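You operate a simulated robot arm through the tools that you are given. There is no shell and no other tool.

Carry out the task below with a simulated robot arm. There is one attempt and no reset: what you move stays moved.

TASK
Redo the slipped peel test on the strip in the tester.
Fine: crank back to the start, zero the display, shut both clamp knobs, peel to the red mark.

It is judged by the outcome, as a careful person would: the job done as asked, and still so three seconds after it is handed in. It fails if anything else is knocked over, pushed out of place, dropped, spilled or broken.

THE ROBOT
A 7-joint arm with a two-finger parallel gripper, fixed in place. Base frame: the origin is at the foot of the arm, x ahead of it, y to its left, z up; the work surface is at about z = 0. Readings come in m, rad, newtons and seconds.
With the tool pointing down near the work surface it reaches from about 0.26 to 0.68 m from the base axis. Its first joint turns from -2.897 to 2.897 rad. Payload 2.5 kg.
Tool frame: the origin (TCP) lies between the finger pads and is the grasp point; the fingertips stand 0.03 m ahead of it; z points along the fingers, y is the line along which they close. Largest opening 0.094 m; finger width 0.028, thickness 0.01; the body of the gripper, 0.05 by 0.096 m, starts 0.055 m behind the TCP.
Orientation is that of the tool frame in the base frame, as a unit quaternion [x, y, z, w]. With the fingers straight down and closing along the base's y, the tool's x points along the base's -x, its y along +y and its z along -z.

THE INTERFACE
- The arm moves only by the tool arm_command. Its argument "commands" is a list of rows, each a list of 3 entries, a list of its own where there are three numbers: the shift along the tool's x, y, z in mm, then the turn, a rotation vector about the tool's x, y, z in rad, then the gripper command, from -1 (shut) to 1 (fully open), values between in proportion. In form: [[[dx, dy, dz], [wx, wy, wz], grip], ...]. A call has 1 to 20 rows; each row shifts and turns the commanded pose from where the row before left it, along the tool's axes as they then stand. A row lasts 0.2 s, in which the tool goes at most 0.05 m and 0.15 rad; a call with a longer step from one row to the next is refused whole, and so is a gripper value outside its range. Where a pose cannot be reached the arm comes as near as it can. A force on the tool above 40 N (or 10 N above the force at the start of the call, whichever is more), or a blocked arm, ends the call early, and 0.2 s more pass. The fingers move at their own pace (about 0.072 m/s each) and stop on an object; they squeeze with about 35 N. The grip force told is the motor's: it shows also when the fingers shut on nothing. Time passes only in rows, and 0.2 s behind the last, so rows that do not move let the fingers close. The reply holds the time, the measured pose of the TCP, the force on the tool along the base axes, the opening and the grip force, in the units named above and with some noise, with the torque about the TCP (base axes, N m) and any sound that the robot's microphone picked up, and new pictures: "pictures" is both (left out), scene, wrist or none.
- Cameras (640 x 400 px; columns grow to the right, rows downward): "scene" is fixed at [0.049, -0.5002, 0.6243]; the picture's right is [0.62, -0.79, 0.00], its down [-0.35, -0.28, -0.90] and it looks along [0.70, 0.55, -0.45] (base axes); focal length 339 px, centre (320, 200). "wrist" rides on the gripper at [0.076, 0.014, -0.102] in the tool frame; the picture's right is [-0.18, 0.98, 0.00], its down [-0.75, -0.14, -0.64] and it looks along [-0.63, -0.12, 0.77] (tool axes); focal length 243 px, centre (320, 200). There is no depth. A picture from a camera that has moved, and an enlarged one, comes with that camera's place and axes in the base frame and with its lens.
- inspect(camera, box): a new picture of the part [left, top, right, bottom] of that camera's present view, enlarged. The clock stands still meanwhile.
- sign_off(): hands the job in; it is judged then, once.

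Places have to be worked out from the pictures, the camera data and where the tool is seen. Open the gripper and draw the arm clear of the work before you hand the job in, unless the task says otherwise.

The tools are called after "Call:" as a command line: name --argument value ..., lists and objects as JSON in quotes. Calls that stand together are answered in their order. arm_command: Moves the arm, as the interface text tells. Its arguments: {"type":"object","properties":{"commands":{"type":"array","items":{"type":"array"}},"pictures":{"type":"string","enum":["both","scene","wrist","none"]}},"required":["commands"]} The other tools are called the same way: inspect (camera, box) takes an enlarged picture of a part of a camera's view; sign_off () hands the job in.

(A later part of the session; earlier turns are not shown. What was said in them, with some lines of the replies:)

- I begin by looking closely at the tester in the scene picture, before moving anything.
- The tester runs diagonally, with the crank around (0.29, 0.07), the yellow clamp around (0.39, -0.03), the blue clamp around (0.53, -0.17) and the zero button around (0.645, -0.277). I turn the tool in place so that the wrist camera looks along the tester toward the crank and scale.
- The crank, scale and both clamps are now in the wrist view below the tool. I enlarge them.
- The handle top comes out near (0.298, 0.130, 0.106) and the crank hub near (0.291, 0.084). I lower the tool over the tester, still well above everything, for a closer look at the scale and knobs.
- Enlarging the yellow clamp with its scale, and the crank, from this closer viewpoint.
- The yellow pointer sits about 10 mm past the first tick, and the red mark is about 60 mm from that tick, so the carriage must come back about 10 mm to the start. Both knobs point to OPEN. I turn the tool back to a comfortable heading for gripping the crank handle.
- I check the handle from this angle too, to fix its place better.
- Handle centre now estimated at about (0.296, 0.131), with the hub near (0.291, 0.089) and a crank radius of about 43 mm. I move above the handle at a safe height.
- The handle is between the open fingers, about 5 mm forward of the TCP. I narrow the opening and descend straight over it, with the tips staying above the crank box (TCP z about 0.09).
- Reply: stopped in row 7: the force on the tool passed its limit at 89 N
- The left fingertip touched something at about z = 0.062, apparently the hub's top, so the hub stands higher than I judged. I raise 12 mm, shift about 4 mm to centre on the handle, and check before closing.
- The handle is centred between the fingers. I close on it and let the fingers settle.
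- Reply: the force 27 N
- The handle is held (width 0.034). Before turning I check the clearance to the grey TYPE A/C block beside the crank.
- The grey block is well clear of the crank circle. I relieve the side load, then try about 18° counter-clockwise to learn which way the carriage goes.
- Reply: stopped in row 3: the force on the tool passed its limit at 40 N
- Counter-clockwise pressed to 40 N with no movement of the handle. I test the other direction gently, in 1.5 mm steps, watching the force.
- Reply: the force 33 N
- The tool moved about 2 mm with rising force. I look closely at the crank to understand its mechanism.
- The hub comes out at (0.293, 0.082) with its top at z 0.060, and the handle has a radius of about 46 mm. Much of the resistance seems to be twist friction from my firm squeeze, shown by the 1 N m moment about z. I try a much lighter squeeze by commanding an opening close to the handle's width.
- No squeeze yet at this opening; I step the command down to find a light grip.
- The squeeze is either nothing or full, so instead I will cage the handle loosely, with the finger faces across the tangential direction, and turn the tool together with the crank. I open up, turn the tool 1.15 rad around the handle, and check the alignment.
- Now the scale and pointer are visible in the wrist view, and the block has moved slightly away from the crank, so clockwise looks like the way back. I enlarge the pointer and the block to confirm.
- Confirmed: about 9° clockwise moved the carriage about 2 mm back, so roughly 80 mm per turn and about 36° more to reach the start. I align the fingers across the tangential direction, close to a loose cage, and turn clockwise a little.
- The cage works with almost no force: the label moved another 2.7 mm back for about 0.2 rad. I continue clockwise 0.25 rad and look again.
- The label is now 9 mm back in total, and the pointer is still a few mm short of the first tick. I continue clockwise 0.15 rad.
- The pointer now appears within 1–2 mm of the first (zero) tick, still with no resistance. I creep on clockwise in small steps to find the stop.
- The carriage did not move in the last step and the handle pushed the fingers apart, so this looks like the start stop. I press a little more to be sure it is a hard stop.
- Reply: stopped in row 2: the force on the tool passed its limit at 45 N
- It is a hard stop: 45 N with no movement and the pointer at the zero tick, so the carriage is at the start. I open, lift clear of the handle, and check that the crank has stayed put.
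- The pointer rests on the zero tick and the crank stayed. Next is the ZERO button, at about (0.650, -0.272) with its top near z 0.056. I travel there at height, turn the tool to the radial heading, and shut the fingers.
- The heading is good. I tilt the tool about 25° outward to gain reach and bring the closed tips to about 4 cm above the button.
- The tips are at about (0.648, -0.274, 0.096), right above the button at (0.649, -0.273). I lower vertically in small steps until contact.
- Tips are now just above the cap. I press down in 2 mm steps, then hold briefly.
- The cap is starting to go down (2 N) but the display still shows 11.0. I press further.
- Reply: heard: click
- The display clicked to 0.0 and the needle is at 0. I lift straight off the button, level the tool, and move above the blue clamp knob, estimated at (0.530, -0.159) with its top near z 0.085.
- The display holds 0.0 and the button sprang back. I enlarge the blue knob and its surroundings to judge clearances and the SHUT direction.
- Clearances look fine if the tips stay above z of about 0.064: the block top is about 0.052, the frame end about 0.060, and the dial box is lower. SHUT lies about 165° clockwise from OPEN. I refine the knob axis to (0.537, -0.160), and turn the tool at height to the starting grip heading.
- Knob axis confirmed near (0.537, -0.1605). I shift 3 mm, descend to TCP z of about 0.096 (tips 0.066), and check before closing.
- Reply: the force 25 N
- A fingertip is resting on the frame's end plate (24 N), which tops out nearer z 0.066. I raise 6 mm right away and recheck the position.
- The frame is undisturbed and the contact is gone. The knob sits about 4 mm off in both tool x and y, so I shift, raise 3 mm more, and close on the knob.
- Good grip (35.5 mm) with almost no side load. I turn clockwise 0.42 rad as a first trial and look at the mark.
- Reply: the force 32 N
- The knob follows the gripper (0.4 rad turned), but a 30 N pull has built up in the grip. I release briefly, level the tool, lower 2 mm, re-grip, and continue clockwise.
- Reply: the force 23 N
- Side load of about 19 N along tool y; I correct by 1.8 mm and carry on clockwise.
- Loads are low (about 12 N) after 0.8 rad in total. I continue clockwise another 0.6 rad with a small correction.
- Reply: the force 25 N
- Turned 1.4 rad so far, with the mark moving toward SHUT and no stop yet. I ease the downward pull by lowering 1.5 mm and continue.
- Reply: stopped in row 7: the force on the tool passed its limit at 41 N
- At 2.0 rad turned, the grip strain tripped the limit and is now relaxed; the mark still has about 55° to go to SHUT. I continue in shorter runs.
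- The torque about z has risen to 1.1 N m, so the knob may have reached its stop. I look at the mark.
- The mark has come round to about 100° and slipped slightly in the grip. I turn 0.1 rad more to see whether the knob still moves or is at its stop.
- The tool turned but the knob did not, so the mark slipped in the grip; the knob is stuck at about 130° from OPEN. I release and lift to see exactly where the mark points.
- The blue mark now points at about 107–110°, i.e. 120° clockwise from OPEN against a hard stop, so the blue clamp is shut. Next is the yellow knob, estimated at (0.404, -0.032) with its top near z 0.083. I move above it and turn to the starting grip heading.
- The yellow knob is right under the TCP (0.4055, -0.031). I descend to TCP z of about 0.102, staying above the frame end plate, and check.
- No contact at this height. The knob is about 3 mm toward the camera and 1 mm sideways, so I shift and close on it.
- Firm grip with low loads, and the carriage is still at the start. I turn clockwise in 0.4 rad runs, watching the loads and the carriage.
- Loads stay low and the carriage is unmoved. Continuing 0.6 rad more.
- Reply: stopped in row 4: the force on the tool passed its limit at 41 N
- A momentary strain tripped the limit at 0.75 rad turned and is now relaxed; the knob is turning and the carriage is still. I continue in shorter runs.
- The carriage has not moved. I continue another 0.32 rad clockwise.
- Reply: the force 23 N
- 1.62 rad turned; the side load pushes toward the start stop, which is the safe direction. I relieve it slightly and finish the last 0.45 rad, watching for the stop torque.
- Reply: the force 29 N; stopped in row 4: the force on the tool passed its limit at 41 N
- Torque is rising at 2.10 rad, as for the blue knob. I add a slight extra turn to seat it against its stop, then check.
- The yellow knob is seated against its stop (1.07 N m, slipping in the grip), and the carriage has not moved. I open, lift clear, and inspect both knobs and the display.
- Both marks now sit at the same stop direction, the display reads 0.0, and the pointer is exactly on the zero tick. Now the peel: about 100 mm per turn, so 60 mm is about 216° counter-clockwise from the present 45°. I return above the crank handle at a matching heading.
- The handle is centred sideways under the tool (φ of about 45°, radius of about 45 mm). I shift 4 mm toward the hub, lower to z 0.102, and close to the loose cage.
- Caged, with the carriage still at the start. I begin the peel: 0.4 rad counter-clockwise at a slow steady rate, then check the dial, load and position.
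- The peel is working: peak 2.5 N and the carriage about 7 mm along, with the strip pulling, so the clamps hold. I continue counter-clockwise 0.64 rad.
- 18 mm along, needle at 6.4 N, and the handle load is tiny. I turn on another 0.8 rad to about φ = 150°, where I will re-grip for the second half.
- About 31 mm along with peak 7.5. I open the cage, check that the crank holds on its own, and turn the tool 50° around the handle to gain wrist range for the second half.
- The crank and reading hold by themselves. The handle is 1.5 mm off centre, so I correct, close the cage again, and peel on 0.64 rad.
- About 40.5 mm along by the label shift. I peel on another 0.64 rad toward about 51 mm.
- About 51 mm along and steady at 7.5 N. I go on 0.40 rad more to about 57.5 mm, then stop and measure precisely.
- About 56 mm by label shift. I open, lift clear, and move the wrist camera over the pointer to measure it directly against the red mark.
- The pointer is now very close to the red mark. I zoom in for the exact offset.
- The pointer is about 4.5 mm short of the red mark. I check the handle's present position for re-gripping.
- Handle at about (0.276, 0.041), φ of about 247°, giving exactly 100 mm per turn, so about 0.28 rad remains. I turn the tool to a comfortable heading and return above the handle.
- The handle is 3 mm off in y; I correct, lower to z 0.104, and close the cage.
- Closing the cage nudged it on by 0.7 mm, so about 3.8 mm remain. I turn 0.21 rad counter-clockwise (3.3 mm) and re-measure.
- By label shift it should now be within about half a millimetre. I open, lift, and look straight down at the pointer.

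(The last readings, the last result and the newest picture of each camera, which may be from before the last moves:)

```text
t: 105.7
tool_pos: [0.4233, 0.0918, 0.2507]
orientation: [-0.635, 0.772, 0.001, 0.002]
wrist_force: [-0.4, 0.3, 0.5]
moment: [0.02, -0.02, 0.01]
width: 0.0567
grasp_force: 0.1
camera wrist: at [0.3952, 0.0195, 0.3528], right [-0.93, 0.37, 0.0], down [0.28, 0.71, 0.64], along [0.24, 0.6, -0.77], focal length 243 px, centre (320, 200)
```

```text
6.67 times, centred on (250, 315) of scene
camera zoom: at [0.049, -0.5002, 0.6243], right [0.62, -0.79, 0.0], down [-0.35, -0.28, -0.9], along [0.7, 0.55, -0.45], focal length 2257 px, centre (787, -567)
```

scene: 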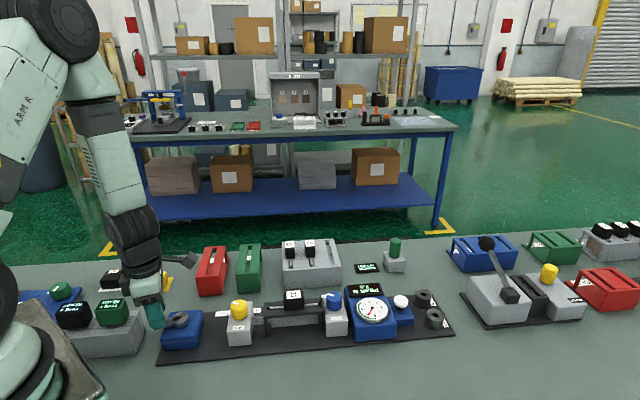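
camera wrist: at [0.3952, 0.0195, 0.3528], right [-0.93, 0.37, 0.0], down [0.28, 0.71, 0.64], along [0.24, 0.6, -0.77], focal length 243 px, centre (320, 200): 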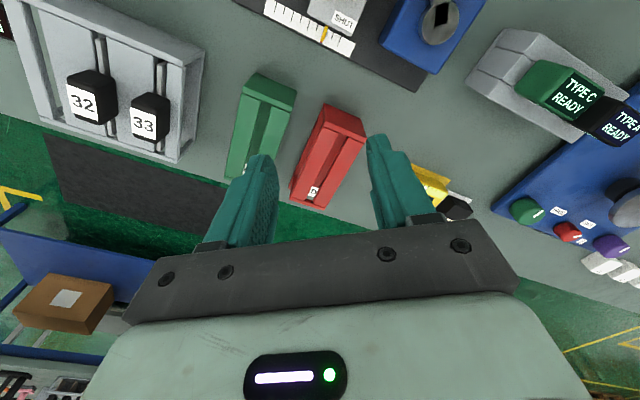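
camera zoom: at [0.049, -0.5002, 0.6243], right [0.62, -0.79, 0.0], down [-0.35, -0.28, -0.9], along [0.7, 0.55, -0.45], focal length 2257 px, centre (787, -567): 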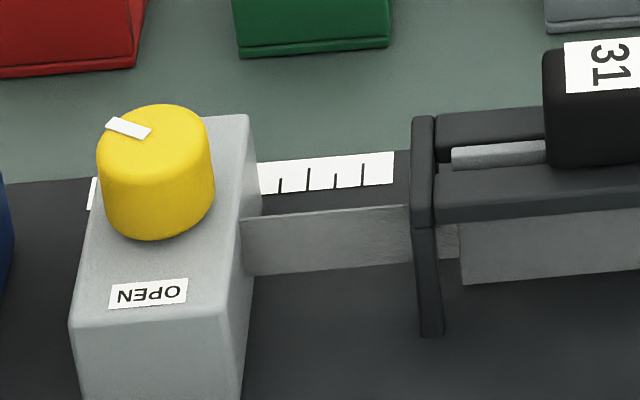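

The pointer now covers the red mark, with only its end showing beyond the tip. I zoom in closely to check the alignment.

Call:
inspect --camera "wrist" --box '[300, 15, 350, 55]'

Call:
inspect --camera "wrist" --box '[314, 22, 334, 50]'

Call:
inspect --camera "scene" --box '[300, 270, 420, 350]'

```text
10.00 times, centred on (325, 35) of wrist
camera zoom: at [0.3952, 0.0195, 0.3528], right [-0.93, 0.37, 0.0], down [0.28, 0.71, 0.64], along [0.24, 0.6, -0.77], focal length 2426 px, centre (270, 1850)
```

zoom: 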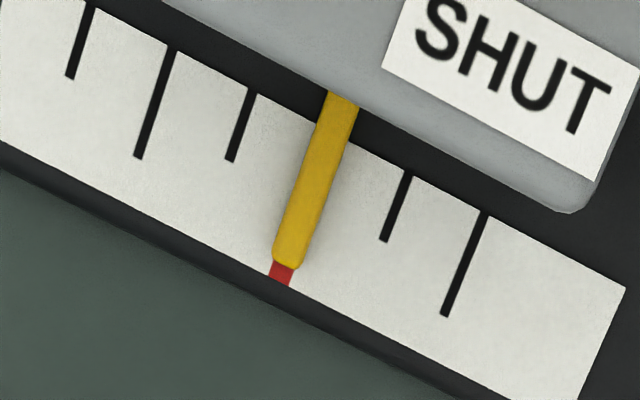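

```text
14.29 times, centred on (324, 36) of wrist
camera zoom: at [0.3952, 0.0195, 0.3528], right [-0.93, 0.37, 0.0], down [0.28, 0.71, 0.64], along [0.24, 0.6, -0.77], focal length 3466 px, centre (263, 2543)
```

zoom: 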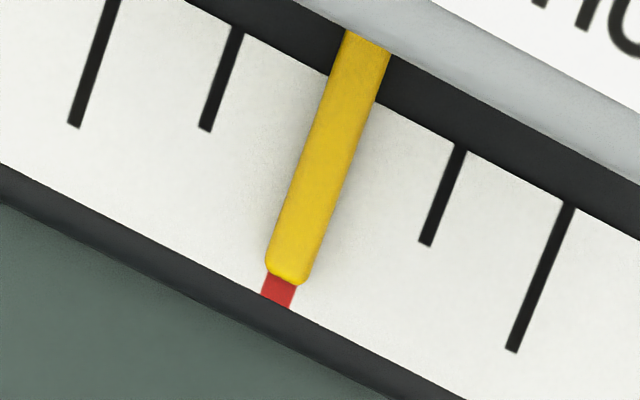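

```text
5.00 times, centred on (360, 310) of scene
camera zoom: at [0.049, -0.5002, 0.6243], right [0.62, -0.79, 0.0], down [-0.35, -0.28, -0.9], along [0.7, 0.55, -0.45], focal length 1693 px, centre (120, -350)
```

zoom: 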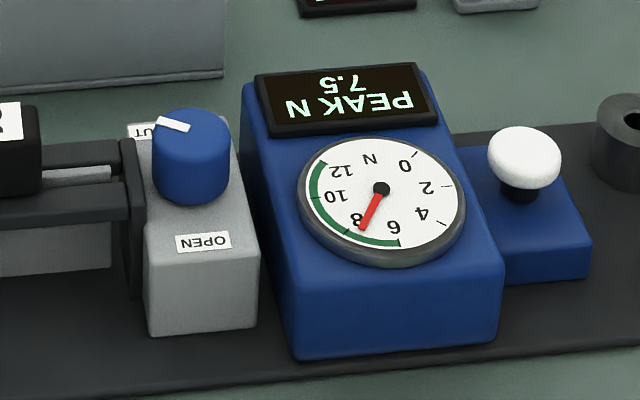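

The pointer sits exactly centred on the red mark (within about 0.2 mm), the reading holds at peak 7.5 N, and both clamps are shut. I open the gripper fully, raise the arm well clear, and check the whole scene.

Call:
arm_command --commands '[[[0, 0, -45], [0, 0, 0], 1], [[0, 0, -45], [0, 0, 0], 1], [[0, 0, -45], [0, 0, 0], 1], [[0, 0, -45], [0, 0, 0], 1], [[0, 0, 0], [0, 0, 0], 1], [[0, 0, 0], [0, 0, 0], 1], [[0, 0, 0], [0, 0, 0], 1], [[0, 0, 0], [0, 0, 0], 1]]' --pictures "both"

Call:
inspect --camera "scene" --box '[140, 240, 460, 360]'

Call:
inspect --camera "scene" --box '[220, 285, 280, 345]'

```text
t: 107.5
tool_pos: [0.4212, 0.0888, 0.4325]
orientation: [-0.635, 0.772, 0.0, 0.001]
wrist_force: [0.0, 0.0, 0.5]
moment: [0.02, 0.02, 0.01]
width: 0.094
grasp_force: 0.1
camera wrist: at [0.3943, 0.0177, 0.5331], right [-0.93, 0.37, 0.0], down [0.28, 0.71, 0.64], along [0.24, 0.6, -0.77], focal length 243 px, centre (320, 200)
```

scene: 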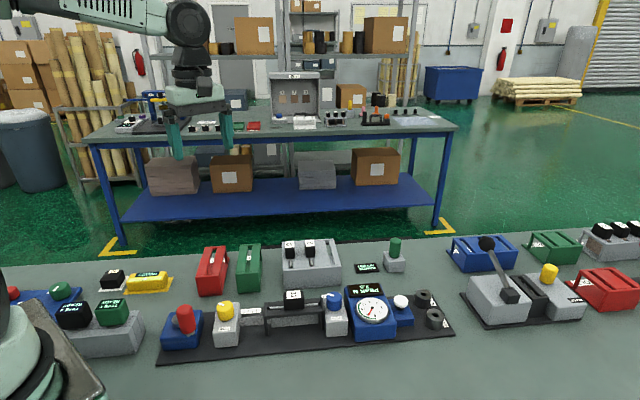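
wrist: 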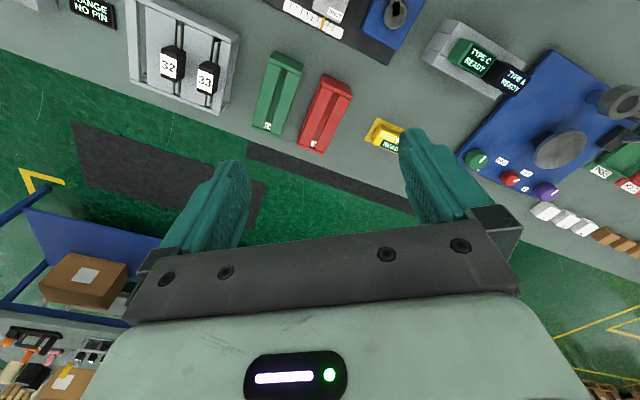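

```text
2.00 times, centred on (300, 300) of scene
camera zoom: at [0.049, -0.5002, 0.6243], right [0.62, -0.79, 0.0], down [-0.35, -0.28, -0.9], along [0.7, 0.55, -0.45], focal length 677 px, centre (360, 0)
```

zoom: 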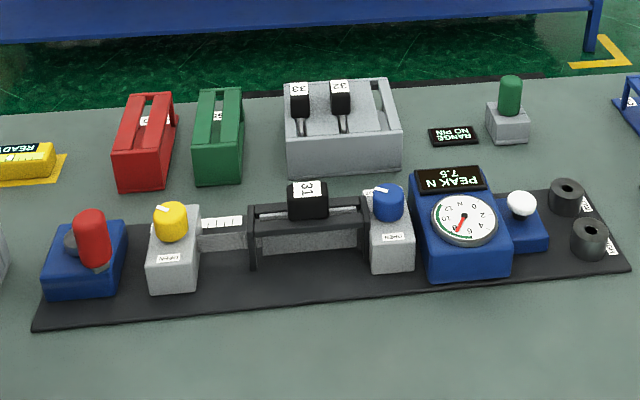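

```text
6.67 times, centred on (250, 315) of scene
camera zoom: at [0.049, -0.5002, 0.6243], right [0.62, -0.79, 0.0], down [-0.35, -0.28, -0.9], along [0.7, 0.55, -0.45], focal length 2257 px, centre (787, -567)
```

zoom: 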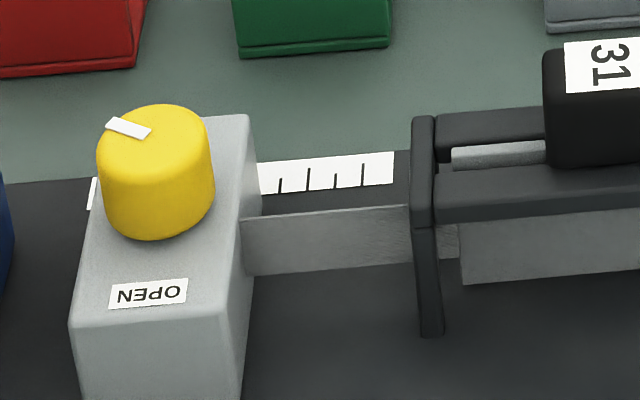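

Everything is in place: the carriage is steady at the red mark, both clamps are shut, the reading holds at 7.5 N, and nothing else has been disturbed. The gripper is open and the arm is well clear, so I hand the job in.

Call:
sign_off

```text
The job is handed in.
```

I redid the peel test, and the carriage pointer is on the red mark, to within about 0.2 mm. The peel held without slipping and the display reads a peak of 7.5 N.

- **Crank back:** I turned the crank to its start stop, with the pointer on the zero tick.
- **Zero:** One press of the button clicked the display from 11.0 to 0.0.
- **Clamps:** I turned both knobs clockwise from OPEN until they hit a hard stop, about 120° round. At the stop the marks sit short of the SHUT labels.
- **Peel:** I cranked about 60 mm, with one re-grip partway and a final small correction to land on the mark. The crank held its position each time I let go.

While lining up, a fingertip briefly pressed on the crank hub (89 N) and on the strip frame (about 25 N). Neither appears to have moved or been damaged in the pictures.

I left the range pin where it was, since you didn't ask for it; the range display still says NO PIN. The gripper is open and the arm is raised clear.
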